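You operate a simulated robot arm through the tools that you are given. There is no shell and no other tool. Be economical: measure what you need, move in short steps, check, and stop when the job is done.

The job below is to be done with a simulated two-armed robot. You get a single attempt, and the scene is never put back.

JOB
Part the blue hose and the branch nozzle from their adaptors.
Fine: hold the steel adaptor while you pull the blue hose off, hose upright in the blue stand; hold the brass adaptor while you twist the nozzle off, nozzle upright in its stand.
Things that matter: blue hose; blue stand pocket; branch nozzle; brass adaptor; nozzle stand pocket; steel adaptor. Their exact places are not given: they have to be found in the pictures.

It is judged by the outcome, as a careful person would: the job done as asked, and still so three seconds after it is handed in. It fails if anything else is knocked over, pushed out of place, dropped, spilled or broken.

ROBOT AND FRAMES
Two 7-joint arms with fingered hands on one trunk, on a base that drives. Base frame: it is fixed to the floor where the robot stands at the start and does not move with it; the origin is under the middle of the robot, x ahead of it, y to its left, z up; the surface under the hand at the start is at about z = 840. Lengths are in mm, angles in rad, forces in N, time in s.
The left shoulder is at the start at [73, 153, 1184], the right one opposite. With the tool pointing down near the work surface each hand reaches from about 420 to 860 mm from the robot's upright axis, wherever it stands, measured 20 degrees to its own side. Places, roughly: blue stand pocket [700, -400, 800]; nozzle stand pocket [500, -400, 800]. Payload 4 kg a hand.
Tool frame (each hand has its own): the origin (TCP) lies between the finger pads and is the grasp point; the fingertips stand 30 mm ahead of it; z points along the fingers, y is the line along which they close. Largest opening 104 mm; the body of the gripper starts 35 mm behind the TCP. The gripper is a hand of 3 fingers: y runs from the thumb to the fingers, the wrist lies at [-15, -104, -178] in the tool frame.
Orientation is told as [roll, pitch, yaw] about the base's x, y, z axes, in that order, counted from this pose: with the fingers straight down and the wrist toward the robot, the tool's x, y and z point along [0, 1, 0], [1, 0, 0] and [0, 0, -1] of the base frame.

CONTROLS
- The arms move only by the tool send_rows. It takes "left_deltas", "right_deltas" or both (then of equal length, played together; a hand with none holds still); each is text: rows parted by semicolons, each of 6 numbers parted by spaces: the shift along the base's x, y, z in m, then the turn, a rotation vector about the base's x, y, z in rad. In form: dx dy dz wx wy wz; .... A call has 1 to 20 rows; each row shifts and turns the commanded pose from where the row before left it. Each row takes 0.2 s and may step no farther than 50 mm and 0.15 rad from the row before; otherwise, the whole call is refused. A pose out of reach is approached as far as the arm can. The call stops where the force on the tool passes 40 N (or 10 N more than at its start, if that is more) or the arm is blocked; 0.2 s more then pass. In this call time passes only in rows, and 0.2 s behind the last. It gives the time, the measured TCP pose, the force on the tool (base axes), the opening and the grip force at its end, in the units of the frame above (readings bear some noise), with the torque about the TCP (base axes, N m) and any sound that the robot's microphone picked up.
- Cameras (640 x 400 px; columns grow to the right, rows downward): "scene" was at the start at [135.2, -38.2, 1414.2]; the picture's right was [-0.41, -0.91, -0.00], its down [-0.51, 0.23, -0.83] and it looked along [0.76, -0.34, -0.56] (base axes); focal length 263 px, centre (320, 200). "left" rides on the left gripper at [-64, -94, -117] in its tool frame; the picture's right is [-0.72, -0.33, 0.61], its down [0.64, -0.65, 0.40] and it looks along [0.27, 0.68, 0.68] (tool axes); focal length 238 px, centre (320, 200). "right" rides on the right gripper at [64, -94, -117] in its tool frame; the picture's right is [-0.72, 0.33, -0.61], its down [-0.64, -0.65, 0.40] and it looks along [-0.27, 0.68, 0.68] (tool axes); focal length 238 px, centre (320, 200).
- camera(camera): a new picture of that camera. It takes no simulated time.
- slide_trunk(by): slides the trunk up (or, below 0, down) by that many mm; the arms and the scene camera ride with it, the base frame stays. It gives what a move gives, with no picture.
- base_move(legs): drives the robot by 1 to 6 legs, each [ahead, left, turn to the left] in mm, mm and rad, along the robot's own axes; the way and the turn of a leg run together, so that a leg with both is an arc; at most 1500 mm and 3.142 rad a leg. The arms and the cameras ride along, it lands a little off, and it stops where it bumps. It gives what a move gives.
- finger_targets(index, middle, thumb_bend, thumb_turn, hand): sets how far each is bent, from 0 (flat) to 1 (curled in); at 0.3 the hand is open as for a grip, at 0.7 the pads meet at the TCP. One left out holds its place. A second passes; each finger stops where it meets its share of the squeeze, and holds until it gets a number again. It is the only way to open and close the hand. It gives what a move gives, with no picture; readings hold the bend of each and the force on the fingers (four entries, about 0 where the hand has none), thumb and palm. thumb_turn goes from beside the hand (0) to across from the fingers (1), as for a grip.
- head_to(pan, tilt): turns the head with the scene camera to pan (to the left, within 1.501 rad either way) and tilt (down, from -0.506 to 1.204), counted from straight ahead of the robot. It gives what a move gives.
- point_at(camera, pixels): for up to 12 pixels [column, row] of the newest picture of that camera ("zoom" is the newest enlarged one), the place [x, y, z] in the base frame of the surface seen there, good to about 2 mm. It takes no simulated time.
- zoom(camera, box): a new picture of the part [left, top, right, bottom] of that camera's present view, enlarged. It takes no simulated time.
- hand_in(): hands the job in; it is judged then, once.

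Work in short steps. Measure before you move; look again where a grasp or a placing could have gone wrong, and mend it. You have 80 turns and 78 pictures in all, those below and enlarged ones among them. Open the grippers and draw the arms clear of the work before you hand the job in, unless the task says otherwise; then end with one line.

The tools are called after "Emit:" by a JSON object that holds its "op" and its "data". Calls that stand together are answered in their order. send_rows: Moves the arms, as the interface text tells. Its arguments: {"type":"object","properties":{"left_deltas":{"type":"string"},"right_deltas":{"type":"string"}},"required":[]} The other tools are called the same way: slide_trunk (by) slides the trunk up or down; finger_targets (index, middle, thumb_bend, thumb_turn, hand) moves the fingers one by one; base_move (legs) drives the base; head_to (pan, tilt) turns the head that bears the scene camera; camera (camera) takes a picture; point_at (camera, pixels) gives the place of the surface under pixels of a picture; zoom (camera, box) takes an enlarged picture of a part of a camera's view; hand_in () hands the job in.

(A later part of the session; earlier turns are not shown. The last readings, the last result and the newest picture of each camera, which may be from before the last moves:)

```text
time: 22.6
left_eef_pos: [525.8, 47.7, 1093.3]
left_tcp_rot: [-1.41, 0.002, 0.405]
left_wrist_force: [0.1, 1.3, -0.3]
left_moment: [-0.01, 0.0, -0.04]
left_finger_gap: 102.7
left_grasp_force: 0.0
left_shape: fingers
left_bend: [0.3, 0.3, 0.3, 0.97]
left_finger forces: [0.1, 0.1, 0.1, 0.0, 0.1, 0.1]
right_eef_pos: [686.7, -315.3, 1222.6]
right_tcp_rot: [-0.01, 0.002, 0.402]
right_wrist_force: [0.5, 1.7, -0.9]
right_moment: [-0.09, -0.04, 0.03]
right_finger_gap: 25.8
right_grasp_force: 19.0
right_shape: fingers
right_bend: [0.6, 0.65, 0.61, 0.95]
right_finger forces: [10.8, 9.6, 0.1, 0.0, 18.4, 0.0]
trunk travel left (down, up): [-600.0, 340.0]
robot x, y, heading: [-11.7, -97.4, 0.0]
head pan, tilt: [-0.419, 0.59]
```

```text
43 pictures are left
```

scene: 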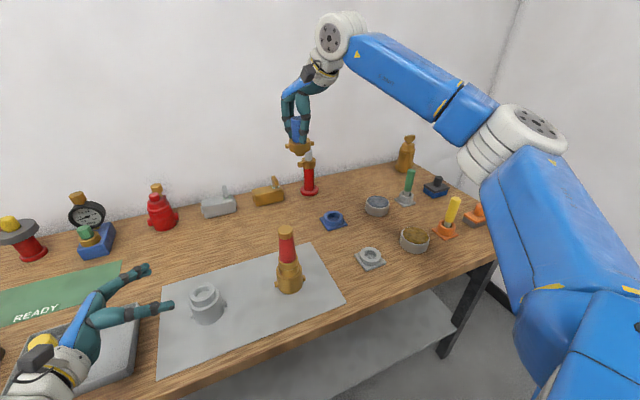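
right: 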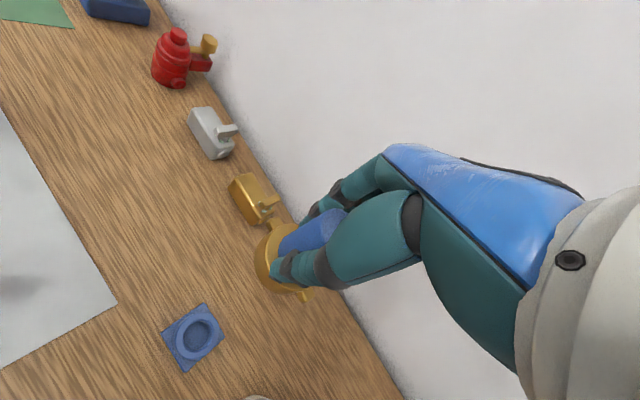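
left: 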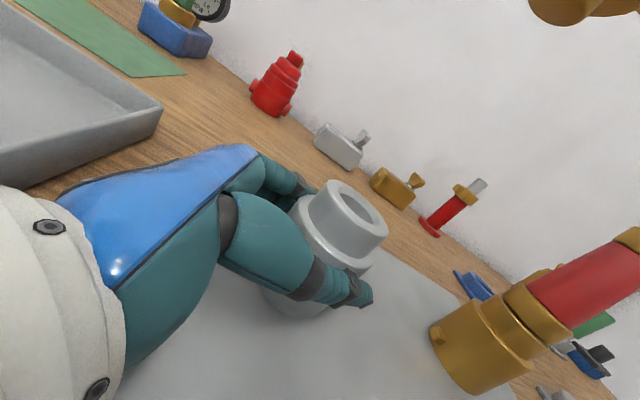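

The blue stand is now clear in the right picture at (193,337). I enlarge it and measure rim and floor.

Emit:
{"op": "zoom", "data": {"camera": "right", "box": [153, 297, 233, 377]}}

Emit:
{"op": "zoom", "data": {"camera": "right", "box": [220, 190, 360, 310]}}

```text
5.00 times, centred on (193, 337) of right
```

zoom: 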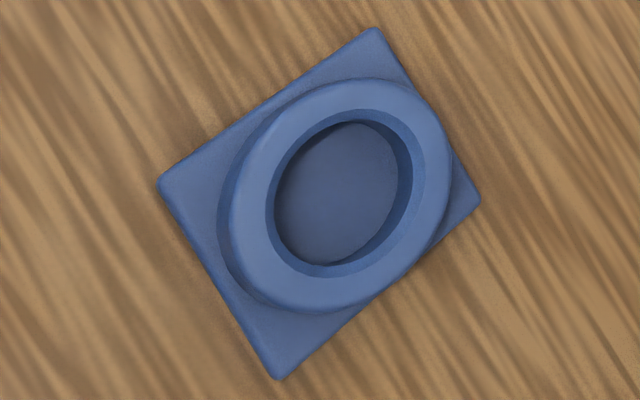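

```text
3.33 times, centred on (290, 250) of right
```

zoom: 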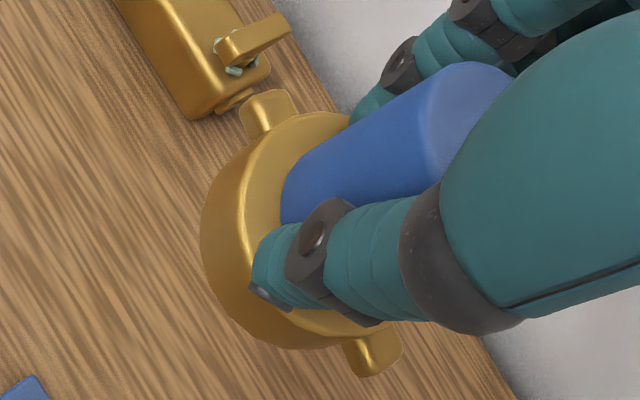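

I read the stand's plate corners (slightly inside), rim points and floor centre in the right picture.

Emit:
{"op": "point_at", "data": {"camera": "right", "pixels": [[162.5, 333.6], [203.5, 304.5], [223, 337], [185, 371], [181, 339], [214, 326], [201, 316.5], [190, 354.5], [196, 335]]}}

Emit:
{"op": "zoom", "data": {"camera": "scene", "box": [240, 100, 440, 260]}}

```text
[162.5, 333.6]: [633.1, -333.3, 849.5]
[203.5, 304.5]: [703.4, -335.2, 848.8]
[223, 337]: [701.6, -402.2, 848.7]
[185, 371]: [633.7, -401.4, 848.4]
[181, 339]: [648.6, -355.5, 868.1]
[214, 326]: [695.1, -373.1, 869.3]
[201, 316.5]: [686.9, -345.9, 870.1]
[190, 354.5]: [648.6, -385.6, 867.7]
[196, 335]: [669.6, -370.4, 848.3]
```

```text
2.50 times, centred on (340, 180) of scene
```

zoom: 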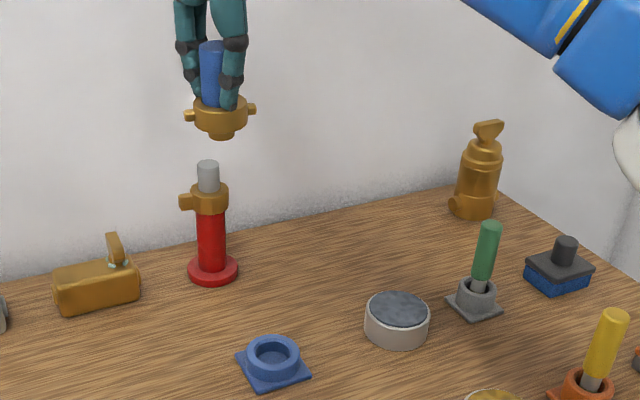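

Stand centre comes out at (668,-368), rim z 868, floor 848. I measure the two lugs of the held hose to know its offset and tilt in the hand.

Emit:
{"op": "point_at", "data": {"camera": "right", "pixels": [[273.5, 221], [275.5, 227], [304, 296], [309, 295], [262, 240], [270, 275], [256, 262]]}}

Emit:
{"op": "zoom", "data": {"camera": "scene", "box": [280, 100, 340, 160]}}

```text
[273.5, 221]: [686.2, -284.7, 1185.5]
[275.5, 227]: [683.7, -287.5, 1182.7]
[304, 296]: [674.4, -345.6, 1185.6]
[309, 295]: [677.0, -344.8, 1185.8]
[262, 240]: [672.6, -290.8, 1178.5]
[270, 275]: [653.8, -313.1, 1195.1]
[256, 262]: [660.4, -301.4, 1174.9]
```

```text
6.67 times, centred on (310, 130) of scene
```

zoom: 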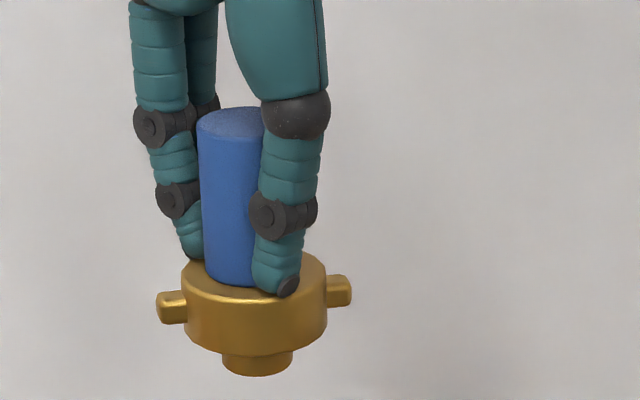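

The spigot is visible at (257,365) of the enlarged picture. I measure its left, middle and right plus collar edges to get the axis.

Emit:
{"op": "point_at", "data": {"camera": "zoom", "pixels": [[257, 366], [226, 362], [289, 360], [255, 325], [186, 300], [325, 300], [257, 352], [165, 306], [345, 290], [230, 125]]}}

```text
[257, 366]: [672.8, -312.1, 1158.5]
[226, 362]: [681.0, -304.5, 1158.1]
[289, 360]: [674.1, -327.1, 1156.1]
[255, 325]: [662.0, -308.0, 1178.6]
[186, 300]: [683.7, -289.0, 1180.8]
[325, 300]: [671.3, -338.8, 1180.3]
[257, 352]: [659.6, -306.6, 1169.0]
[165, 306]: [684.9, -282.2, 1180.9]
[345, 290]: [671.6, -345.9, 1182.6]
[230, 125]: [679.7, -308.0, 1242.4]
```

The hose axis sits about 3.5 mm nearer than the TCP. I move over the stand so the hose is at (668,-368) and lower to TCP z about 960.

Emit:
{"op": "send_rows", "data": {"right_deltas": "-0.0075 -0.0265 0 0 0 0;-0.0075 -0.0265 0 0 0 0;0 0 -0.05 0 0 0;0 0 -0.05 0 0 0;0 0 -0.05 0 0 0;0 0 -0.05 0 0 0;0 0 -0.04 0 0 0;0 0 -0.02 0 0 0"}}

Emit:
{"op": "zoom", "data": {"camera": "scene", "box": [290, 160, 390, 250]}}

Emit:
{"op": "zoom", "data": {"camera": "right", "box": [200, 170, 360, 330]}}

```text
time: 24.4
left_eef_pos: [526.5, 30.3, 1096.1]
left_tcp_rot: [-1.393, -0.001, 0.403]
left_wrist_force: [0.4, -0.4, 0.2]
left_moment: [-0.04, 0.0, 0.03]
left_finger_gap: 102.8
left_grasp_force: 0.0
left_shape: fingers
left_bend: [0.3, 0.3, 0.3, 0.97]
left_finger forces: [0.0, 0.1, 0.0, 0.1, 0.1, 0.0]
right_eef_pos: [687.4, -332.3, 961.2]
right_tcp_rot: [0.003, -0.006, 0.401]
right_wrist_force: [0.2, 0.2, -1.8]
right_moment: [0.01, -0.02, -0.05]
right_finger_gap: 25.5
right_grasp_force: 19.0
right_shape: fingers
right_bend: [0.6, 0.65, 0.61, 0.95]
right_finger forces: [10.5, 9.8, 0.0, 0.0, 18.3, 0.1]
right hand out of reach, approached as far as the arm can: row 1, 2
trunk travel left (down, up): [-600.0, 340.0]
robot x, y, heading: [-12.0, -96.4, 0.001]
head pan, tilt: [-0.419, 0.59]
```

```text
4.44 times, centred on (340, 205) of scene
```

zoom: 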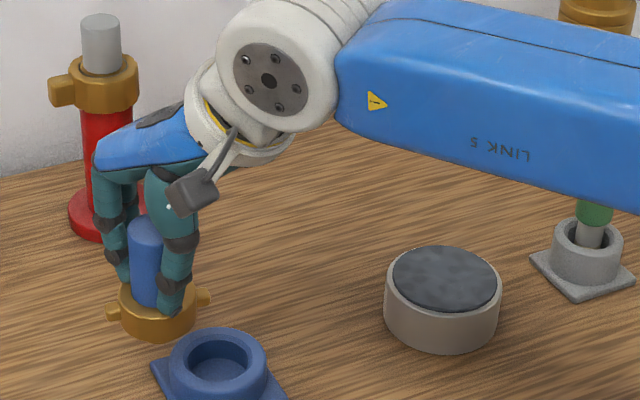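

```text
2.50 times, centred on (280, 250) of right
```

zoom: 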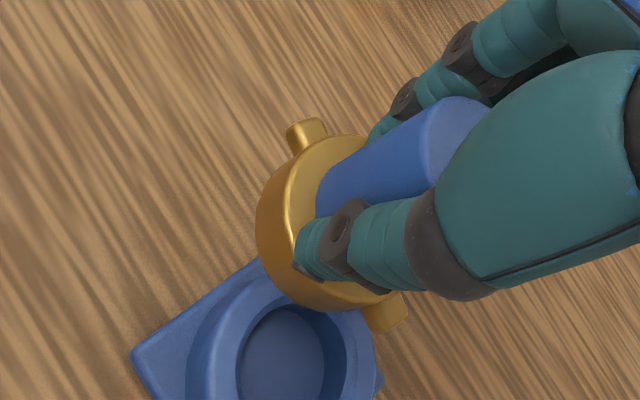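

The first shift was clipped; the hand is at (687,-332,961), spigot 24 mm above the rim. I shift (-16,-36) level now.

Emit:
{"op": "send_rows", "data": {"right_deltas": "-0.008 -0.018 0 0 0 0;-0.008 -0.018 0 0 0 0"}}

Emit:
{"op": "zoom", "data": {"camera": "scene", "box": [290, 160, 390, 250]}}

Emit:
{"op": "zoom", "data": {"camera": "right", "box": [200, 170, 360, 330]}}

```text
time: 25.1
left_eef_pos: [523.7, 32.2, 1096.6]
left_tcp_rot: [-1.4, -0.001, 0.405]
left_wrist_force: [0.1, -1.1, -0.3]
left_moment: [0.0, -0.01, -0.02]
left_finger_gap: 102.6
left_grasp_force: 0.0
left_shape: fingers
left_bend: [0.3, 0.3, 0.3, 0.97]
left_finger forces: [0.0, 0.0, 0.0, 0.0, 0.0, 0.1]
right_eef_pos: [669.5, -365.8, 961.4]
right_tcp_rot: [0.001, -0.005, 0.404]
right_wrist_force: [-1.0, -0.1, -2.1]
right_moment: [-0.02, 0.0, 0.03]
right_finger_gap: 25.4
right_grasp_force: 19.5
right_shape: fingers
right_bend: [0.6, 0.65, 0.61, 0.95]
right_finger forces: [10.4, 9.8, 0.0, 0.0, 18.3, 0.0]
trunk travel left (down, up): [-600.0, 340.0]
robot x, y, heading: [-11.2, -98.0, 0.001]
head pan, tilt: [-0.419, 0.59]
```

```text
4.44 times, centred on (340, 205) of scene
```

zoom: 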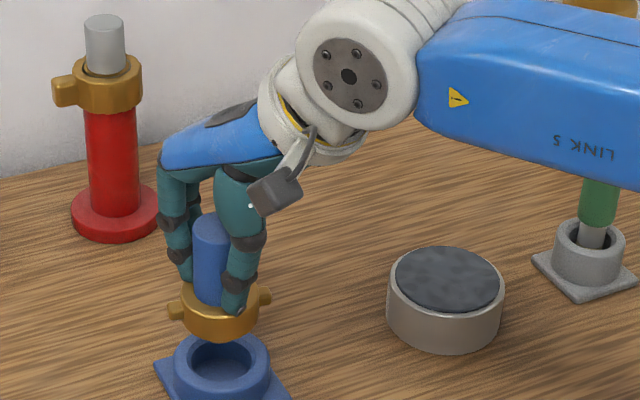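

```text
2.50 times, centred on (280, 250) of right
```

zoom: 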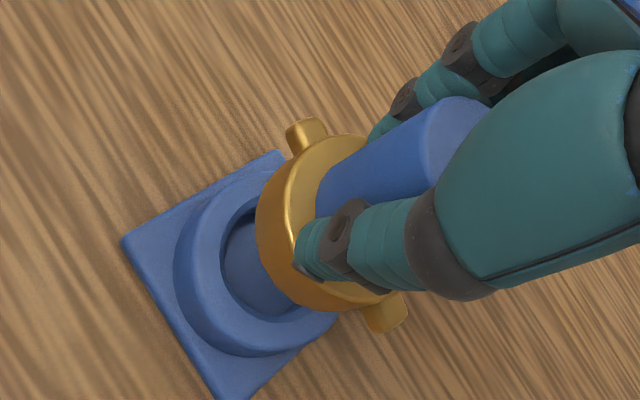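

The hose is over the ring. I trim 2 mm and lower in small rows until it touches.

Emit:
{"op": "send_rows", "data": {"right_deltas": "0.002 -0.002 -0.012 0 0 0;0 0 -0.012 0 0 0;0 0 -0.008 0 0 0;0 0 -0.005 0 0 0"}}

Emit:
{"op": "zoom", "data": {"camera": "scene", "box": [290, 160, 390, 250]}}

Emit:
{"op": "zoom", "data": {"camera": "right", "box": [200, 170, 360, 330]}}

```text
time: 26.1
left_eef_pos: [525.0, 32.9, 1096.4]
left_tcp_rot: [-1.398, -0.001, 0.404]
left_wrist_force: [-0.3, 0.5, -0.1]
left_moment: [0.02, 0.02, 0.02]
left_finger_gap: 102.8
left_grasp_force: 0.0
left_shape: fingers
left_bend: [0.3, 0.3, 0.3, 0.97]
left_finger forces: [0.0, 0.1, 0.0, 0.1, 0.0, 0.1]
right_eef_pos: [672.0, -369.8, 923.1]
right_tcp_rot: [0.0, -0.004, 0.401]
right_wrist_force: [0.4, 0.5, -1.7]
right_moment: [0.0, -0.02, 0.01]
right_finger_gap: 25.4
right_grasp_force: 19.0
right_shape: fingers
right_bend: [0.6, 0.65, 0.61, 0.95]
right_finger forces: [10.4, 9.8, 0.0, 0.1, 18.3, 0.0]
trunk travel left (down, up): [-600.0, 340.0]
robot x, y, heading: [-11.4, -95.1, 0.004]
head pan, tilt: [-0.419, 0.59]
```

```text
4.44 times, centred on (340, 205) of scene
```

zoom: 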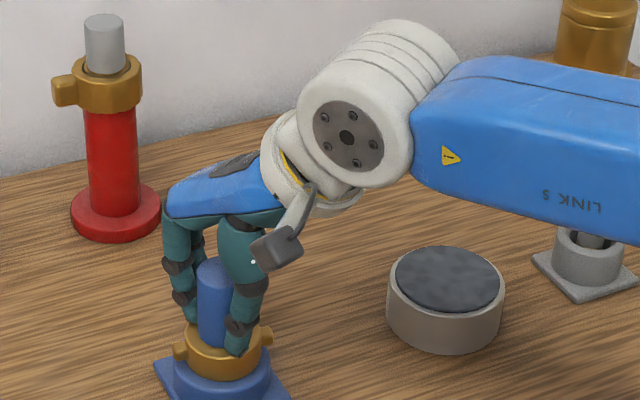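

```text
2.50 times, centred on (280, 250) of right
```

zoom: 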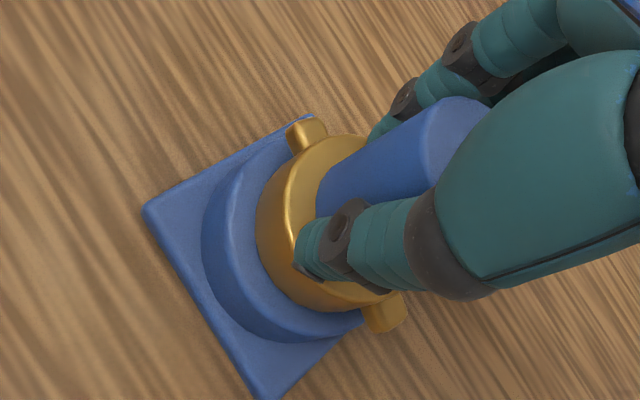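

No contact yet at TCP 923. I lower on in 2 mm rows.

Emit:
{"op": "send_rows", "data": {"right_deltas": "0 0 -0.002 0 0 0;0 0 -0.002 0 0 0;0 0 -0.002 0 0 0"}}

```text
time: 26.9
left_eef_pos: [522.5, 31.5, 1096.3]
left_tcp_rot: [-1.4, -0.004, 0.403]
left_wrist_force: [-0.6, 0.3, 0.1]
left_moment: [0.03, 0.02, -0.01]
left_finger_gap: 102.9
left_grasp_force: 0.1
left_shape: fingers
left_bend: [0.3, 0.3, 0.3, 0.97]
left_finger forces: [0.0, 0.1, 0.1, 0.1, 0.0, 0.1]
right_eef_pos: [671.0, -368.1, 923.4]
right_tcp_rot: [-0.002, -0.012, 0.402]
right_wrist_force: [1.9, -3.5, 17.0]
right_moment: [-0.09, 0.42, 0.05]
right_finger_gap: 25.5
right_grasp_force: 28.1
right_shape: fingers
right_bend: [0.6, 0.65, 0.61, 0.95]
right_finger forces: [12.3, 11.3, 0.0, 0.0, 32.2, 0.0]
trunk travel left (down, up): [-600.0, 340.0]
robot x, y, heading: [-10.1, -99.5, -0.003]
head pan, tilt: [-0.419, 0.59]
```

Contact at 923 with 17 N up, as expected for the collar on the rim. I ease up 4 mm to unload, check, then look.

Emit:
{"op": "send_rows", "data": {"right_deltas": "0 0 0.004 0 0 0"}}

Emit:
{"op": "zoom", "data": {"camera": "scene", "box": [310, 200, 360, 240]}}

```text
time: 27.2
left_eef_pos: [525.3, 33.1, 1095.5]
left_tcp_rot: [-1.397, -0.001, 0.404]
left_wrist_force: [-0.3, 0.5, 0.0]
left_moment: [0.04, 0.04, 0.0]
left_finger_gap: 103.1
left_grasp_force: 0.1
left_shape: fingers
left_bend: [0.3, 0.3, 0.3, 0.97]
left_finger forces: [0.1, 0.0, 0.1, 0.0, 0.0, 0.0]
right_eef_pos: [670.5, -368.9, 922.7]
right_tcp_rot: [0.0, -0.006, 0.402]
right_wrist_force: [5.1, -2.1, 12.4]
right_moment: [-0.06, 0.17, 0.0]
right_finger_gap: 25.2
right_grasp_force: 25.5
right_shape: fingers
right_bend: [0.6, 0.64, 0.62, 0.95]
right_finger forces: [14.3, 12.3, 0.0, 0.0, 25.9, 0.0]
trunk travel left (down, up): [-600.0, 340.0]
robot x, y, heading: [-8.8, -99.5, 0.005]
head pan, tilt: [-0.419, 0.59]
```

```text
10.00 times, centred on (335, 220) of scene
```

zoom: 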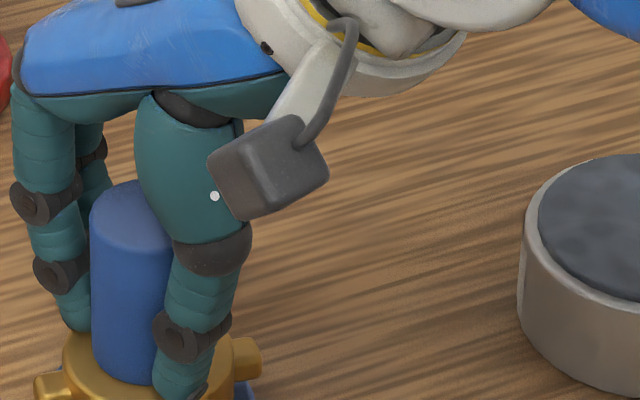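

Still lightly loaded (12 N) and upright. I ease up another 1.5 mm and open the fingers part way, then fully.

Emit:
{"op": "send_rows", "data": {"right_deltas": "0 0 0.0015 0 0 0;0 0 0 0 0 0"}}

Emit:
{"op": "finger_targets", "data": {"hand": "right", "index": 0.54, "middle": 0.58, "thumb_bend": 0.55}}

Emit:
{"op": "zoom", "data": {"camera": "scene", "box": [290, 170, 380, 250]}}

```text
time: 27.9
left_eef_pos: [523.9, 32.5, 1096.9]
left_tcp_rot: [-1.397, -0.001, 0.403]
left_wrist_force: [0.7, 1.3, -0.4]
left_moment: [0.02, 0.0, -0.03]
left_finger_gap: 102.9
left_grasp_force: 0.1
left_shape: fingers
left_bend: [0.3, 0.3, 0.3, 0.97]
left_finger forces: [0.0, 0.0, 0.1, 0.0, 0.0, 0.0]
right_eef_pos: [671.9, -369.0, 923.9]
right_tcp_rot: [0.002, -0.002, 0.403]
right_wrist_force: [2.8, -1.0, 7.4]
right_moment: [0.0, 0.04, -0.01]
right_finger_gap: 25.2
right_grasp_force: 23.5
right_shape: fingers
right_bend: [0.6, 0.65, 0.62, 0.95]
right_finger forces: [13.8, 11.7, 0.0, 0.1, 21.3, 0.0]
trunk travel left (down, up): [-600.0, 340.0]
robot x, y, heading: [-13.2, -96.2, 0.0]
head pan, tilt: [-0.419, 0.59]
```

```text
time: 28.9
left_eef_pos: [525.6, 32.8, 1096.1]
left_tcp_rot: [-1.397, 0.0, 0.404]
left_wrist_force: [0.3, -0.3, 0.3]
left_moment: [0.01, 0.01, -0.04]
left_finger_gap: 102.5
left_grasp_force: 0.1
left_shape: fingers
left_bend: [0.3, 0.3, 0.3, 0.97]
left_finger forces: [0.0, 0.0, 0.0, 0.1, 0.0, 0.0]
right_eef_pos: [670.1, -369.1, 924.3]
right_tcp_rot: [0.0, -0.003, 0.404]
right_wrist_force: [-1.9, -0.9, 2.7]
right_moment: [0.01, 0.01, 0.01]
right_finger_gap: 39.9
right_grasp_force: 0.3
right_shape: fingers
right_bend: [0.54, 0.59, 0.55, 0.97]
right_finger forces: [0.0, 1.9, 0.0, 0.0, 0.1, 0.0]
trunk travel left (down, up): [-600.0, 340.0]
robot x, y, heading: [-10.0, -96.7, 0.006]
head pan, tilt: [-0.419, 0.59]
```

```text
5.00 times, centred on (335, 210) of scene
```

zoom: 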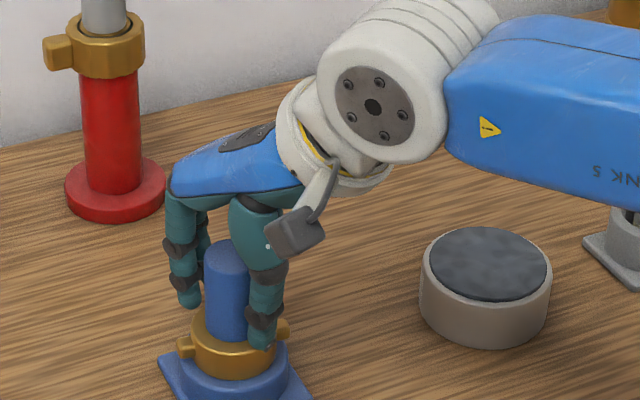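

The hose stands upright on its own. I open fully and lift straight up, then look.

Emit:
{"op": "finger_targets", "data": {"hand": "right", "index": 0.3, "middle": 0.3, "thumb_bend": 0.3}}

Emit:
{"op": "send_rows", "data": {"right_deltas": "0 0 0.02 0 0 0;0 0 0.03 0 0 0;0 0 0.04 0 0 0;0 0 0.05 0 0 0;0 0 0.05 0 0 0"}}

Emit:
{"op": "zoom", "data": {"camera": "scene", "box": [260, 130, 440, 270]}}

```text
time: 29.9
left_eef_pos: [524.8, 33.2, 1095.3]
left_tcp_rot: [-1.397, -0.002, 0.405]
left_wrist_force: [-0.2, -0.2, -0.8]
left_moment: [0.0, 0.0, 0.01]
left_finger_gap: 102.8
left_grasp_force: 0.1
left_shape: fingers
left_bend: [0.3, 0.3, 0.3, 0.97]
left_finger forces: [0.0, 0.0, 0.0, 0.0, 0.1, 0.0]
right_eef_pos: [671.3, -368.2, 924.1]
right_tcp_rot: [0.001, -0.002, 0.401]
right_wrist_force: [-0.7, 0.1, -0.5]
right_moment: [0.0, -0.01, -0.02]
right_finger_gap: 103.0
right_grasp_force: 0.2
right_shape: fingers
right_bend: [0.3, 0.3, 0.3, 0.97]
right_finger forces: [0.0, 0.0, 0.0, 0.0, 0.0, 0.0]
trunk travel left (down, up): [-600.0, 340.0]
robot x, y, heading: [-9.8, -94.8, -0.002]
head pan, tilt: [-0.419, 0.59]
```

```text
time: 31.1
left_eef_pos: [523.7, 33.7, 1096.0]
left_tcp_rot: [-1.397, -0.001, 0.404]
left_wrist_force: [-1.1, -0.1, -0.2]
left_moment: [-0.01, 0.03, -0.03]
left_finger_gap: 102.8
left_grasp_force: 0.1
left_shape: fingers
left_bend: [0.3, 0.3, 0.3, 0.97]
left_finger forces: [0.0, 0.0, 0.1, 0.1, 0.0, 0.1]
right_eef_pos: [669.4, -366.0, 1113.8]
right_tcp_rot: [0.001, -0.001, 0.405]
right_wrist_force: [0.7, 0.7, 0.2]
right_moment: [0.01, -0.01, 0.0]
right_finger_gap: 103.0
right_grasp_force: 0.0
right_shape: fingers
right_bend: [0.3, 0.3, 0.3, 0.97]
right_finger forces: [0.0, 0.0, 0.1, 0.0, 0.0, 0.1]
trunk travel left (down, up): [-600.0, 340.0]
robot x, y, heading: [-8.0, -98.1, 0.0]
head pan, tilt: [-0.419, 0.59]
```

```text
2.86 times, centred on (350, 200) of scene
```

zoom: 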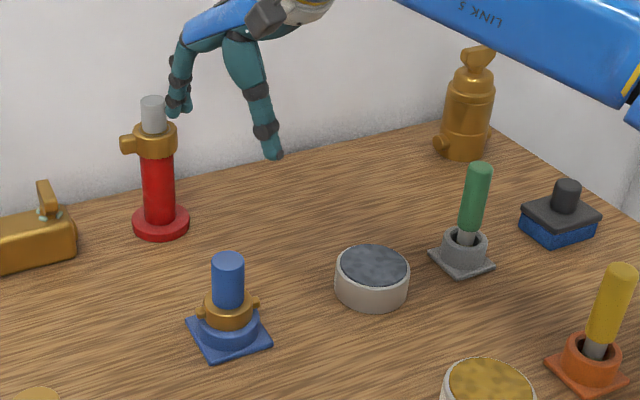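

The hose stands upright in the blue stand. For the nozzle I drive back 190 and right 53, so both arms face it centrally with room for the left wrist.

Emit:
{"op": "base_move", "data": {"legs": [[-190, -53, 0]]}}

Emit:
{"op": "camera", "data": {"camera": "scene"}}

```text
time: 32.6
left_eef_pos: [335.1, -17.3, 1094.6]
left_tcp_rot: [-1.398, -0.001, 0.406]
left_wrist_force: [0.3, -0.1, 0.3]
left_moment: [0.02, -0.02, -0.03]
left_finger_gap: 102.8
left_grasp_force: 0.1
left_shape: fingers
left_bend: [0.3, 0.3, 0.3, 0.97]
left_finger forces: [0.0, 0.0, 0.1, 0.0, 0.0, 0.0]
right_eef_pos: [480.8, -415.9, 1111.8]
right_tcp_rot: [0.001, -0.001, 0.405]
right_wrist_force: [0.1, -0.2, -0.5]
right_moment: [-0.02, 0.0, 0.0]
right_finger_gap: 102.6
right_grasp_force: 0.1
right_shape: fingers
right_bend: [0.3, 0.3, 0.3, 0.97]
right_finger forces: [0.1, 0.0, 0.1, 0.0, 0.0, 0.1]
trunk travel left (down, up): [-600.0, 340.0]
robot x, y, heading: [-201.5, -151.4, 0.003]
head pan, tilt: [-0.419, 0.59]
```

```text
29 pictures are left
```

scene: 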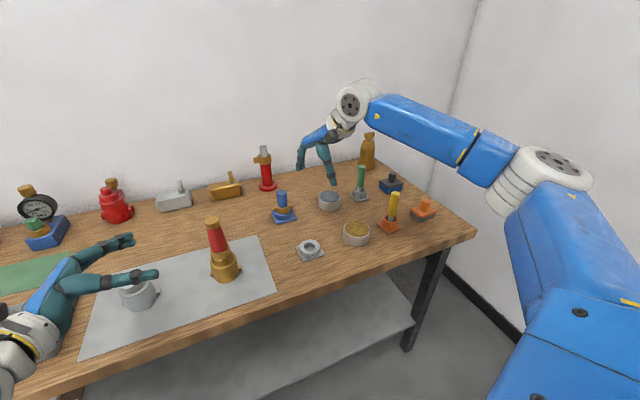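

I turn the left hand to yaw 0.8, bring it to the pre-grasp point (404,-80), and lower to z about 890.

Emit:
{"op": "send_rows", "data": {"left_deltas": "0.017 -0.016 0 0 0 0.1;0.017 -0.016 0 0 0 0.1;0.017 -0.016 0 0 0 0.1;0.017 -0.015 0 0 0 0.1;0 0 -0.05 0 0 0;0 0 -0.05 0 0 0;0 0 -0.05 0 0 0;0 0 -0.05 0 0 0"}}

Emit:
{"op": "camera", "data": {"camera": "left"}}

Emit:
{"op": "zoom", "data": {"camera": "scene", "box": [100, 190, 300, 350]}}

```text
time: 34.1
left_eef_pos: [399.9, -50.6, 982.6]
left_tcp_rot: [-1.306, -0.121, 0.807]
left_wrist_force: [-0.8, 0.3, 0.2]
left_moment: [0.0, -0.01, 0.0]
left_finger_gap: 103.0
left_grasp_force: 0.0
left_shape: fingers
left_bend: [0.3, 0.3, 0.3, 0.98]
left_finger forces: [0.0, 0.0, 0.0, 0.1, 0.0, 0.0]
right_eef_pos: [475.8, -417.5, 1114.4]
right_tcp_rot: [-0.002, -0.007, 0.405]
right_wrist_force: [0.1, 0.2, 0.5]
right_moment: [0.04, 0.02, 0.01]
right_finger_gap: 103.0
right_grasp_force: 0.1
right_shape: fingers
right_bend: [0.3, 0.3, 0.3, 0.97]
right_finger forces: [0.0, 0.0, 0.1, 0.1, 0.0, 0.0]
trunk travel left (down, up): [-600.0, 340.0]
robot x, y, heading: [-202.7, -152.5, -0.0]
head pan, tilt: [-0.419, 0.59]
stopped in row 7 (left hand): the arm was blocked; the commanded pose is now the measured one
```

```text
28 pictures are left
```

left: 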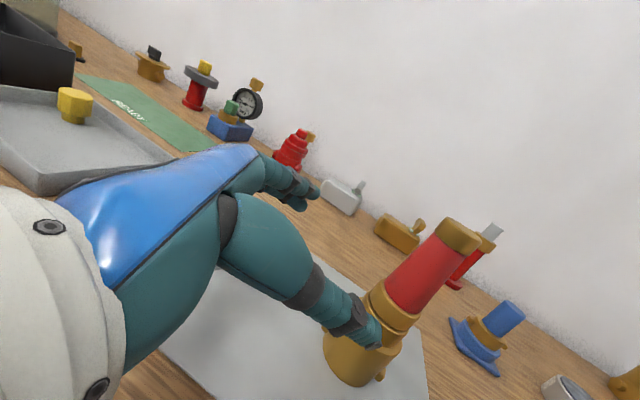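

```text
2.50 times, centred on (200, 270) of scene
```

zoom: 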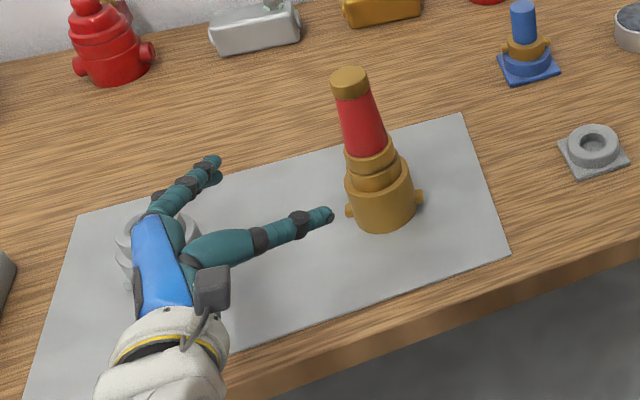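

The left arm was blocked in row 7 without tool force, and its attitude is off (pitch -0.12). I turn the head to see the arm.

Emit:
{"op": "head_to", "data": {"pan": 0.1, "tilt": 0.95}}

Emit:
{"op": "camera", "data": {"camera": "scene"}}

```text
time: 35.0
left_eef_pos: [401.9, -51.3, 981.9]
left_tcp_rot: [-1.308, -0.121, 0.803]
left_wrist_force: [0.7, 0.8, -0.2]
left_moment: [-0.02, 0.0, 0.0]
left_finger_gap: 103.3
left_grasp_force: 0.0
left_shape: fingers
left_bend: [0.3, 0.3, 0.3, 0.98]
left_finger forces: [0.0, 0.0, 0.0, 0.0, 0.0, 0.1]
right_eef_pos: [476.7, -416.4, 1114.6]
right_tcp_rot: [0.0, -0.007, 0.408]
right_wrist_force: [0.0, -0.3, 0.8]
right_moment: [-0.01, 0.01, 0.03]
right_finger_gap: 102.9
right_grasp_force: 0.1
right_shape: fingers
right_bend: [0.3, 0.3, 0.3, 0.97]
right_finger forces: [0.0, 0.0, 0.0, 0.0, 0.1, 0.0]
trunk travel left (down, up): [-600.0, 340.0]
robot x, y, heading: [-201.2, -150.1, 0.0]
head pan, tilt: [0.099, 0.949]
```

```text
26 pictures are left
```

scene: 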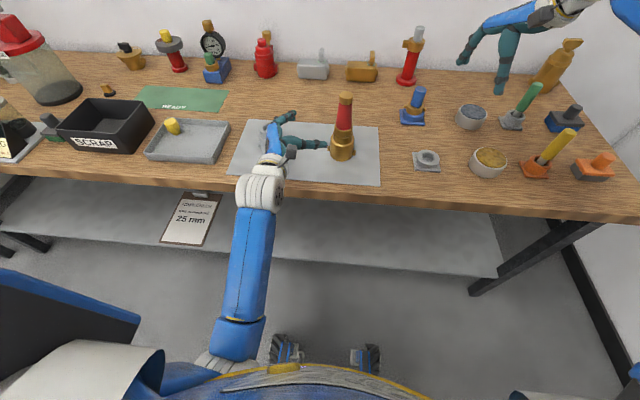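

The left forearm leans against the table's front edge because the elbow hangs low. I slide the trunk up 220 mm so that the forearm will slope down to the hand instead.

Emit:
{"op": "slide_trunk", "data": {"by": 220}}

Emit:
{"op": "camera", "data": {"camera": "scene"}}

```text
time: 37.4
left_eef_pos: [402.3, -51.2, 1201.1]
left_tcp_rot: [-1.309, -0.121, 0.806]
left_wrist_force: [-0.4, 0.4, -0.6]
left_moment: [0.01, -0.01, 0.03]
left_finger_gap: 103.2
left_grasp_force: 0.0
left_shape: fingers
left_bend: [0.3, 0.3, 0.3, 0.98]
left_finger forces: [0.0, 0.1, 0.0, 0.0, 0.0, 0.0]
right_eef_pos: [475.5, -417.5, 1334.3]
right_tcp_rot: [0.0, -0.007, 0.406]
right_wrist_force: [-0.6, -0.2, -0.5]
right_moment: [-0.06, 0.0, -0.01]
right_finger_gap: 102.9
right_grasp_force: 0.1
right_shape: fingers
right_bend: [0.3, 0.3, 0.3, 0.97]
right_finger forces: [0.0, 0.1, 0.0, 0.1, 0.1, 0.0]
trunk travel left (down, up): [-820.0, 120.0]
robot x, y, heading: [-201.9, -153.9, 0.004]
head pan, tilt: [0.099, 0.949]
```

```text
25 pictures are left
```

scene: 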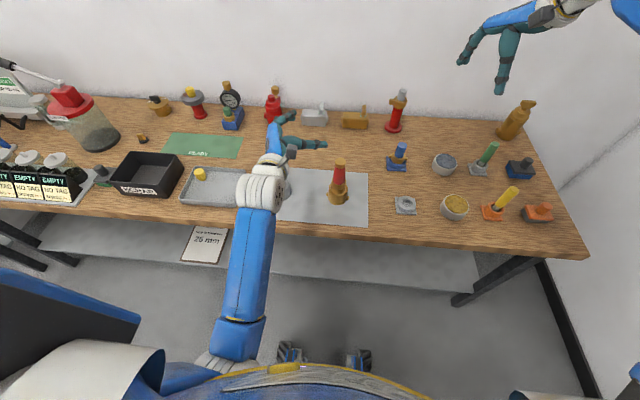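

The trunk is up. I correct the left hand's attitude and y, then lower it in steps to about z 940.

Emit:
{"op": "send_rows", "data": {"left_deltas": "0 -0.014 0 -0.075 0.01 0;0 -0.015 0 -0.075 0.01 0;0 0 -0.05 0 0 0;0 0 -0.05 0 0 0;0 0 -0.05 0 0 0;0 0 -0.05 0 0 0;0 0 -0.05 0 0 0"}}

Emit:
{"op": "camera", "data": {"camera": "scene"}}

```text
time: 38.1
left_eef_pos: [403.8, -42.3, 1170.9]
left_tcp_rot: [-1.293, -0.127, 0.805]
left_wrist_force: [0.0, 0.4, -0.4]
left_moment: [-0.03, -0.04, 0.02]
left_finger_gap: 103.2
left_grasp_force: 0.1
left_shape: fingers
left_bend: [0.3, 0.3, 0.3, 0.98]
left_finger forces: [0.0, 0.0, 0.0, 0.0, 0.1, 0.0]
right_eef_pos: [474.6, -415.6, 1335.2]
right_tcp_rot: [0.0, -0.007, 0.405]
right_wrist_force: [0.1, 0.5, -0.1]
right_moment: [0.0, 0.02, 0.0]
right_finger_gap: 102.9
right_grasp_force: 0.1
right_shape: fingers
right_bend: [0.3, 0.3, 0.3, 0.97]
right_finger forces: [0.0, 0.1, 0.0, 0.1, 0.0, 0.0]
trunk travel left (down, up): [-820.0, 120.0]
robot x, y, heading: [-203.9, -152.5, 0.0]
head pan, tilt: [0.099, 0.949]
stopped in row 3 (left hand): the arm was blocked; the commanded pose is now the measured one
```

```text
24 pictures are left
```

scene: 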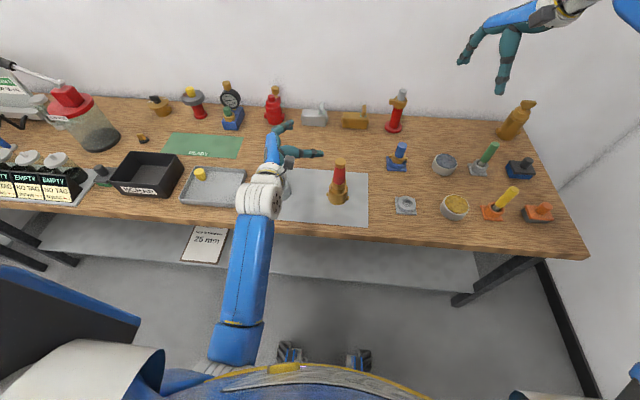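

The wrist is at a joint limit at yaw 0.8 from here. Better: turn the whole robot left by 0.4 so the pose relative to the robot equals the one that worked for the hose. First I undo the hand's yaw and straighten it.

Emit:
{"op": "send_rows", "data": {"left_deltas": "0 0 0.02 0 0 -0.133;0 0 0.02 0 0 -0.133;0 0 0 0 0 -0.134;0 0.02 0 -0.07 0.039 0;0 0.02 0 -0.07 0.039 0"}}

Emit:
{"op": "base_move", "data": {"legs": [[0, -270, 0], [169, 0, 0], [0, 0, 0.4]]}}

Emit:
{"op": "camera", "data": {"camera": "scene"}}

```text
time: 39.3
left_eef_pos: [402.3, -2.2, 1212.2]
left_tcp_rot: [-1.39, 0.001, 0.41]
left_wrist_force: [0.0, -0.6, 0.3]
left_moment: [-0.03, -0.01, -0.01]
left_finger_gap: 103.2
left_grasp_force: 0.1
left_shape: fingers
left_bend: [0.3, 0.3, 0.3, 0.98]
left_finger forces: [0.0, 0.1, 0.0, 0.1, 0.0, 0.1]
right_eef_pos: [475.5, -416.4, 1337.6]
right_tcp_rot: [-0.002, -0.007, 0.406]
right_wrist_force: [0.3, 0.4, -0.1]
right_moment: [-0.02, -0.01, -0.03]
right_finger_gap: 102.7
right_grasp_force: 0.1
right_shape: fingers
right_bend: [0.3, 0.3, 0.3, 0.97]
right_finger forces: [0.1, 0.1, 0.0, 0.0, 0.0, 0.0]
trunk travel left (down, up): [-820.0, 120.0]
robot x, y, heading: [-204.0, -151.3, 0.0]
head pan, tilt: [0.099, 0.949]
```

```text
time: 43.4
left_eef_pos: [468.9, -50.5, 1212.1]
left_tcp_rot: [-1.388, 0.001, 0.805]
left_wrist_force: [0.1, 0.3, 0.2]
left_moment: [0.01, -0.04, 0.05]
left_finger_gap: 102.8
left_grasp_force: 0.1
left_shape: fingers
left_bend: [0.3, 0.3, 0.3, 0.98]
left_finger forces: [0.1, 0.0, 0.1, 0.1, 0.0, 0.1]
right_eef_pos: [694.5, -406.2, 1334.7]
right_tcp_rot: [0.002, -0.008, 0.799]
right_wrist_force: [-0.9, -0.4, -0.3]
right_moment: [0.02, -0.01, 0.01]
right_finger_gap: 102.7
right_grasp_force: 0.1
right_shape: fingers
right_bend: [0.3, 0.3, 0.3, 0.97]
right_finger forces: [0.0, 0.0, 0.0, 0.0, 0.0, 0.0]
trunk travel left (down, up): [-820.0, 120.0]
robot x, y, heading: [-37.8, -420.6, 0.395]
head pan, tilt: [0.099, 0.949]
```

```text
23 pictures are left
```

scene: 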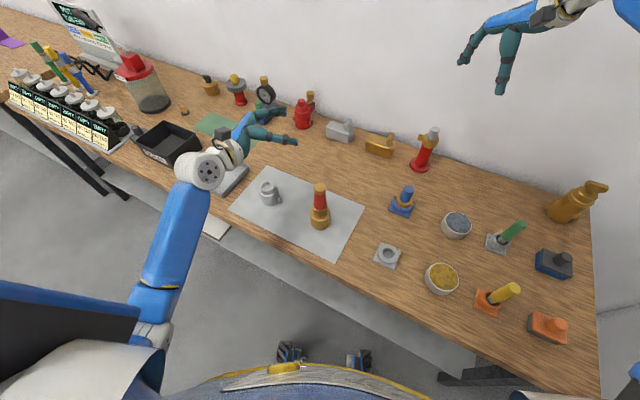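

All stands. I slide the trunk down 100, move the left hand back to its pre-grasp point (404,-80), and then slide down the other 120.

Emit:
{"op": "slide_trunk", "data": {"by": -100}}

Emit:
{"op": "send_rows", "data": {"left_deltas": "-0.022 -0.01 0 0 0 0;-0.022 -0.01 0 0 0 0;-0.021 -0.01 0 0 0 0"}}

Emit:
{"op": "slide_trunk", "data": {"by": -120}}

Emit:
{"op": "camera", "data": {"camera": "scene"}}

```text
time: 44.8
left_eef_pos: [464.9, -44.3, 1112.5]
left_tcp_rot: [-1.393, 0.001, 0.804]
left_wrist_force: [0.1, 0.3, 0.2]
left_moment: [-0.05, -0.02, 0.0]
left_finger_gap: 103.0
left_grasp_force: 0.1
left_shape: fingers
left_bend: [0.3, 0.3, 0.3, 0.98]
left_finger forces: [0.0, 0.0, 0.0, 0.0, 0.1, 0.1]
right_eef_pos: [690.6, -401.3, 1237.6]
right_tcp_rot: [-0.004, -0.009, 0.798]
right_wrist_force: [0.5, -0.1, -0.3]
right_moment: [-0.01, 0.02, -0.01]
right_finger_gap: 103.1
right_grasp_force: 0.1
right_shape: fingers
right_bend: [0.3, 0.3, 0.3, 0.97]
right_finger forces: [0.0, 0.0, 0.1, 0.0, 0.1, 0.0]
trunk travel left (down, up): [-720.0, 220.0]
robot x, y, heading: [-32.0, -415.8, 0.394]
head pan, tilt: [0.099, 0.949]
```

```text
time: 45.6
left_eef_pos: [400.3, -78.2, 1113.2]
left_tcp_rot: [-1.394, 0.001, 0.805]
left_wrist_force: [-1.1, 0.6, -0.8]
left_moment: [-0.02, 0.01, 0.03]
left_finger_gap: 103.0
left_grasp_force: 0.2
left_shape: fingers
left_bend: [0.3, 0.3, 0.3, 0.98]
left_finger forces: [0.0, 0.0, 0.0, 0.0, 0.1, 0.1]
right_eef_pos: [689.4, -403.5, 1238.1]
right_tcp_rot: [-0.005, -0.009, 0.799]
right_wrist_force: [0.0, -0.5, 0.6]
right_moment: [0.04, 0.01, -0.01]
right_finger_gap: 102.6
right_grasp_force: 0.0
right_shape: fingers
right_bend: [0.3, 0.3, 0.3, 0.97]
right_finger forces: [0.0, 0.0, 0.0, 0.0, 0.0, 0.0]
trunk travel left (down, up): [-720.0, 220.0]
robot x, y, heading: [-33.4, -413.1, 0.396]
head pan, tilt: [0.099, 0.949]
```

```text
time: 47.1
left_eef_pos: [399.7, -76.8, 993.4]
left_tcp_rot: [-1.392, 0.001, 0.804]
left_wrist_force: [0.0, -0.9, 0.7]
left_moment: [0.03, 0.0, 0.0]
left_finger_gap: 103.1
left_grasp_force: 0.1
left_shape: fingers
left_bend: [0.3, 0.3, 0.3, 0.98]
left_finger forces: [0.0, 0.0, 0.1, 0.1, 0.0, 0.1]
right_eef_pos: [690.0, -402.0, 1117.4]
right_tcp_rot: [-0.004, -0.009, 0.8]
right_wrist_force: [0.1, 0.2, 0.3]
right_moment: [0.01, 0.0, 0.05]
right_finger_gap: 103.0
right_grasp_force: 0.1
right_shape: fingers
right_bend: [0.3, 0.3, 0.3, 0.97]
right_finger forces: [0.1, 0.0, 0.1, 0.0, 0.0, 0.1]
trunk travel left (down, up): [-600.0, 340.0]
robot x, y, heading: [-31.6, -414.1, 0.398]
head pan, tilt: [0.099, 0.949]
```

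```text
22 pictures are left
```

scene: 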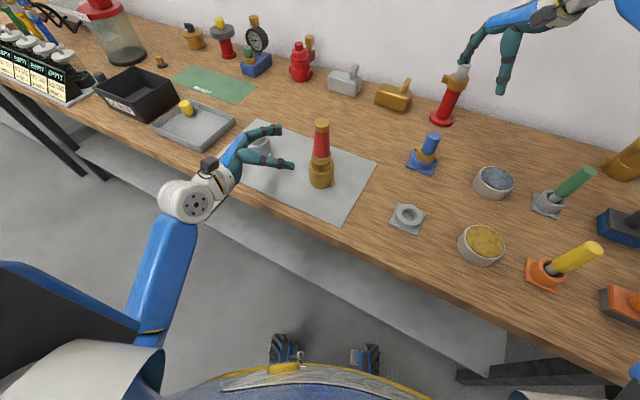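

The left hand is at (400,-77,993). I lower it to about 890 and check clearance to the steel adaptor.

Emit:
{"op": "send_rows", "data": {"left_deltas": "0 0 -0.03 0 0 0;0 0 -0.03 0 0 0;0 0 -0.03 0 0 0;0 0 -0.013 0 0 0"}}

Emit:
{"op": "zoom", "data": {"camera": "scene", "box": [170, 90, 370, 230]}}

```text
time: 48.1
left_eef_pos: [400.3, -77.0, 890.2]
left_tcp_rot: [-1.394, -0.001, 0.806]
left_wrist_force: [0.3, 0.6, 0.5]
left_moment: [-0.02, 0.0, 0.04]
left_finger_gap: 103.0
left_grasp_force: 0.0
left_shape: fingers
left_bend: [0.3, 0.3, 0.3, 0.98]
left_finger forces: [0.1, 0.1, 0.0, 0.0, 0.0, 0.0]
right_eef_pos: [690.0, -401.2, 1116.8]
right_tcp_rot: [-0.003, -0.008, 0.798]
right_wrist_force: [-1.0, 0.6, -0.2]
right_moment: [0.02, 0.01, 0.0]
right_finger_gap: 102.6
right_grasp_force: 0.0
right_shape: fingers
right_bend: [0.3, 0.3, 0.3, 0.97]
right_finger forces: [0.0, 0.0, 0.0, 0.0, 0.0, 0.0]
trunk travel left (down, up): [-600.0, 340.0]
robot x, y, heading: [-35.4, -418.5, 0.398]
head pan, tilt: [0.099, 0.949]
```

```text
2.86 times, centred on (270, 160) of scene
```

zoom: 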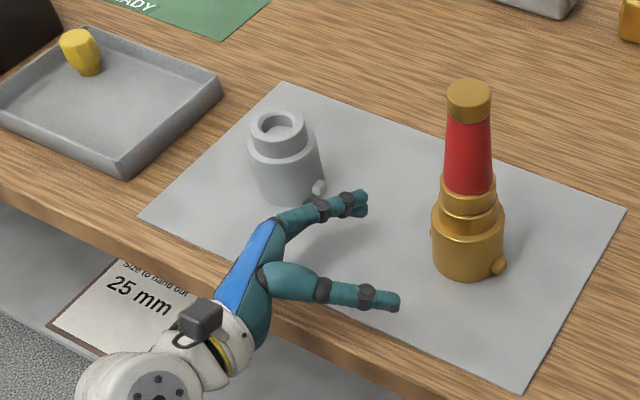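

Clear of the steel adaptor. I re-measure the nozzle and brass adaptor in this view before closing in.

Emit:
{"op": "point_at", "data": {"camera": "zoom", "pixels": [[468, 93], [448, 95], [489, 93], [467, 205], [433, 220], [503, 215], [467, 262], [467, 240], [496, 267], [432, 230], [467, 218], [284, 125]]}}

```text
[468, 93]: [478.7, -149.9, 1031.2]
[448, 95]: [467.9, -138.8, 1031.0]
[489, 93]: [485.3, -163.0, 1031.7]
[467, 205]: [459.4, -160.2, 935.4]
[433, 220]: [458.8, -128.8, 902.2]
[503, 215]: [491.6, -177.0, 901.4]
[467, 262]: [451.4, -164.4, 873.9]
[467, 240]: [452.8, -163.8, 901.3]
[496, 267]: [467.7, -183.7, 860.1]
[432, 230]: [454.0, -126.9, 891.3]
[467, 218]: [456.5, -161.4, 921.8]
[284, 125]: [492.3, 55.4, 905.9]
```

Axis (477,-150), body up to about z 905. I advance (71,-67) to bring the adaptor between thumb and fingers at z 886.

Emit:
{"op": "send_rows", "data": {"left_deltas": "0.0142 -0.0135 -0.0008 0 0 0;0.0142 -0.0135 -0.0008 0 0 0;0.0142 -0.0135 -0.0008 0 0 0;0.0142 -0.0135 -0.0008 0 0 0;0.0142 -0.0135 -0.0008 0 0 0"}}

Emit:
{"op": "zoom", "data": {"camera": "scene", "box": [170, 90, 370, 230]}}

```text
time: 49.3
left_eef_pos: [470.7, -144.9, 885.2]
left_tcp_rot: [-1.39, 0.0, 0.805]
left_wrist_force: [0.6, 0.5, 0.5]
left_moment: [-0.03, 0.0, -0.01]
left_finger_gap: 102.9
left_grasp_force: 0.0
left_shape: fingers
left_bend: [0.3, 0.3, 0.3, 0.98]
left_finger forces: [0.1, 0.0, 0.1, 0.1, 0.1, 0.0]
right_eef_pos: [691.5, -403.5, 1115.5]
right_tcp_rot: [-0.002, -0.007, 0.799]
right_wrist_force: [0.4, 0.0, 0.8]
right_moment: [-0.01, 0.01, -0.01]
right_finger_gap: 102.7
right_grasp_force: 0.1
right_shape: fingers
right_bend: [0.3, 0.3, 0.3, 0.97]
right_finger forces: [0.1, 0.0, 0.1, 0.0, 0.0, 0.0]
trunk travel left (down, up): [-600.0, 340.0]
robot x, y, heading: [-30.4, -415.3, 0.399]
head pan, tilt: [0.099, 0.949]
```

```text
2.86 times, centred on (270, 160) of scene
```

zoom: 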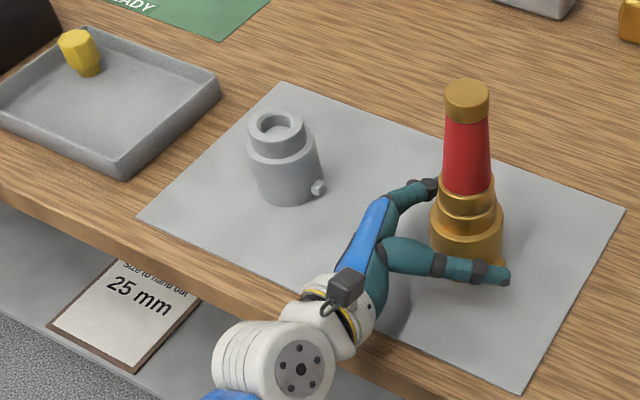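

The adaptor is between the left thumb and fingers. I close the left hand on it, then bring the right hand above the nozzle at yaw 0.2.

Emit:
{"op": "finger_targets", "data": {"hand": "left", "index": 0.75, "middle": 0.75, "thumb_bend": 0.75}}

Emit:
{"op": "send_rows", "data": {"right_deltas": "-0.0268 0.0316 0 0 0 -0.075;-0.0268 0.0316 0 0 0 -0.075;-0.0268 0.0316 0 0 0 -0.075;-0.0268 0.0316 0 0 0 -0.075;-0.0268 0.0316 0 0 0 -0.075;-0.0268 0.0316 0 0 0 -0.075;-0.0268 0.0316 0 0 0 -0.075;-0.0268 0.0316 0 0 0 -0.075"}}

Emit:
{"op": "camera", "data": {"camera": "scene"}}

```text
time: 50.3
left_eef_pos: [470.3, -143.4, 886.0]
left_tcp_rot: [-1.392, 0.0, 0.806]
left_wrist_force: [0.0, -1.3, -0.2]
left_moment: [0.13, -0.06, -0.03]
left_finger_gap: 54.0
left_grasp_force: 26.3
left_shape: fingers
left_bend: [0.71, 0.53, 0.59, 0.97]
left_finger forces: [15.8, 10.2, 0.1, 0.0, 27.5, 0.0]
right_eef_pos: [691.9, -402.9, 1117.0]
right_tcp_rot: [-0.002, -0.008, 0.799]
right_wrist_force: [0.6, 0.7, -0.4]
right_moment: [0.03, -0.02, 0.0]
right_finger_gap: 102.7
right_grasp_force: 0.0
right_shape: fingers
right_bend: [0.3, 0.3, 0.3, 0.97]
right_finger forces: [0.1, 0.0, 0.0, 0.1, 0.0, 0.0]
trunk travel left (down, up): [-600.0, 340.0]
robot x, y, heading: [-35.5, -416.7, 0.401]
head pan, tilt: [0.099, 0.949]
```

```text
time: 52.1
left_eef_pos: [470.2, -141.6, 886.1]
left_tcp_rot: [-1.397, 0.001, 0.803]
left_wrist_force: [1.1, -1.4, 0.1]
left_moment: [0.08, -0.06, -0.08]
left_finger_gap: 54.1
left_grasp_force: 27.1
left_shape: fingers
left_bend: [0.71, 0.53, 0.6, 0.97]
left_finger forces: [15.7, 9.9, 0.0, 0.0, 27.0, 0.0]
right_eef_pos: [474.4, -145.8, 1116.9]
right_tcp_rot: [-0.008, -0.011, 0.199]
right_wrist_force: [0.3, -0.4, 0.4]
right_moment: [-0.01, -0.02, -0.02]
right_finger_gap: 102.9
right_grasp_force: 0.0
right_shape: fingers
right_bend: [0.3, 0.3, 0.3, 0.97]
right_finger forces: [0.0, 0.0, 0.1, 0.0, 0.1, 0.0]
trunk travel left (down, up): [-600.0, 340.0]
robot x, y, heading: [-35.0, -416.4, 0.4]
head pan, tilt: [0.099, 0.949]
```

```text
19 pictures are left
```

scene: 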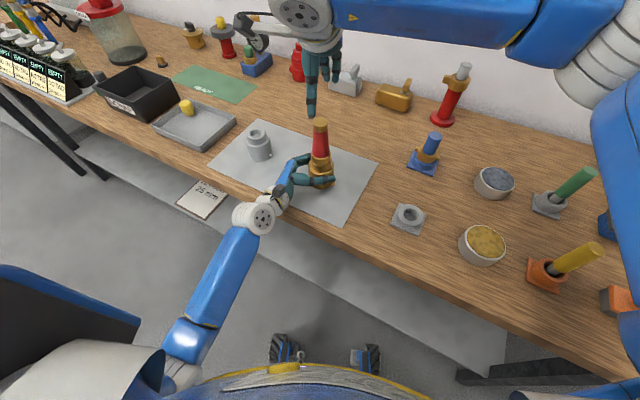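

The left hand holds the brass adaptor (26 N). I check the cap's place now, in the scene picture at (320,123).

Emit:
{"op": "zoom", "data": {"camera": "scene", "box": [270, 100, 370, 200]}}

Emit:
{"op": "point_at", "data": {"camera": "scene", "pixels": [[320, 123], [314, 123], [326, 123], [320, 120], [320, 132]]}}

```text
4.00 times, centred on (320, 150) of scene
```

zoom: 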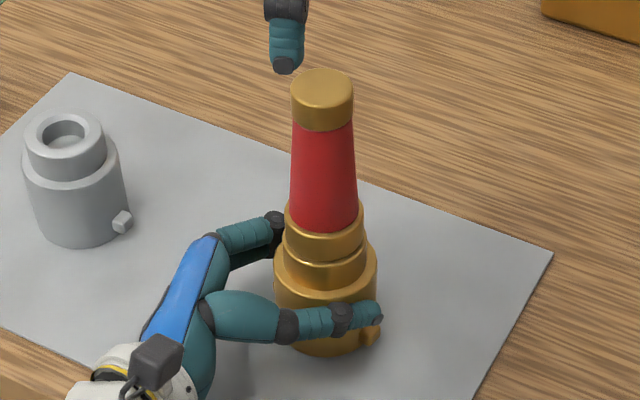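

```text
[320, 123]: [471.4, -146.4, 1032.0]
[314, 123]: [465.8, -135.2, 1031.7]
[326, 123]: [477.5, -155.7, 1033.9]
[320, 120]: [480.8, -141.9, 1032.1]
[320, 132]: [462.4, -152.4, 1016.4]
```

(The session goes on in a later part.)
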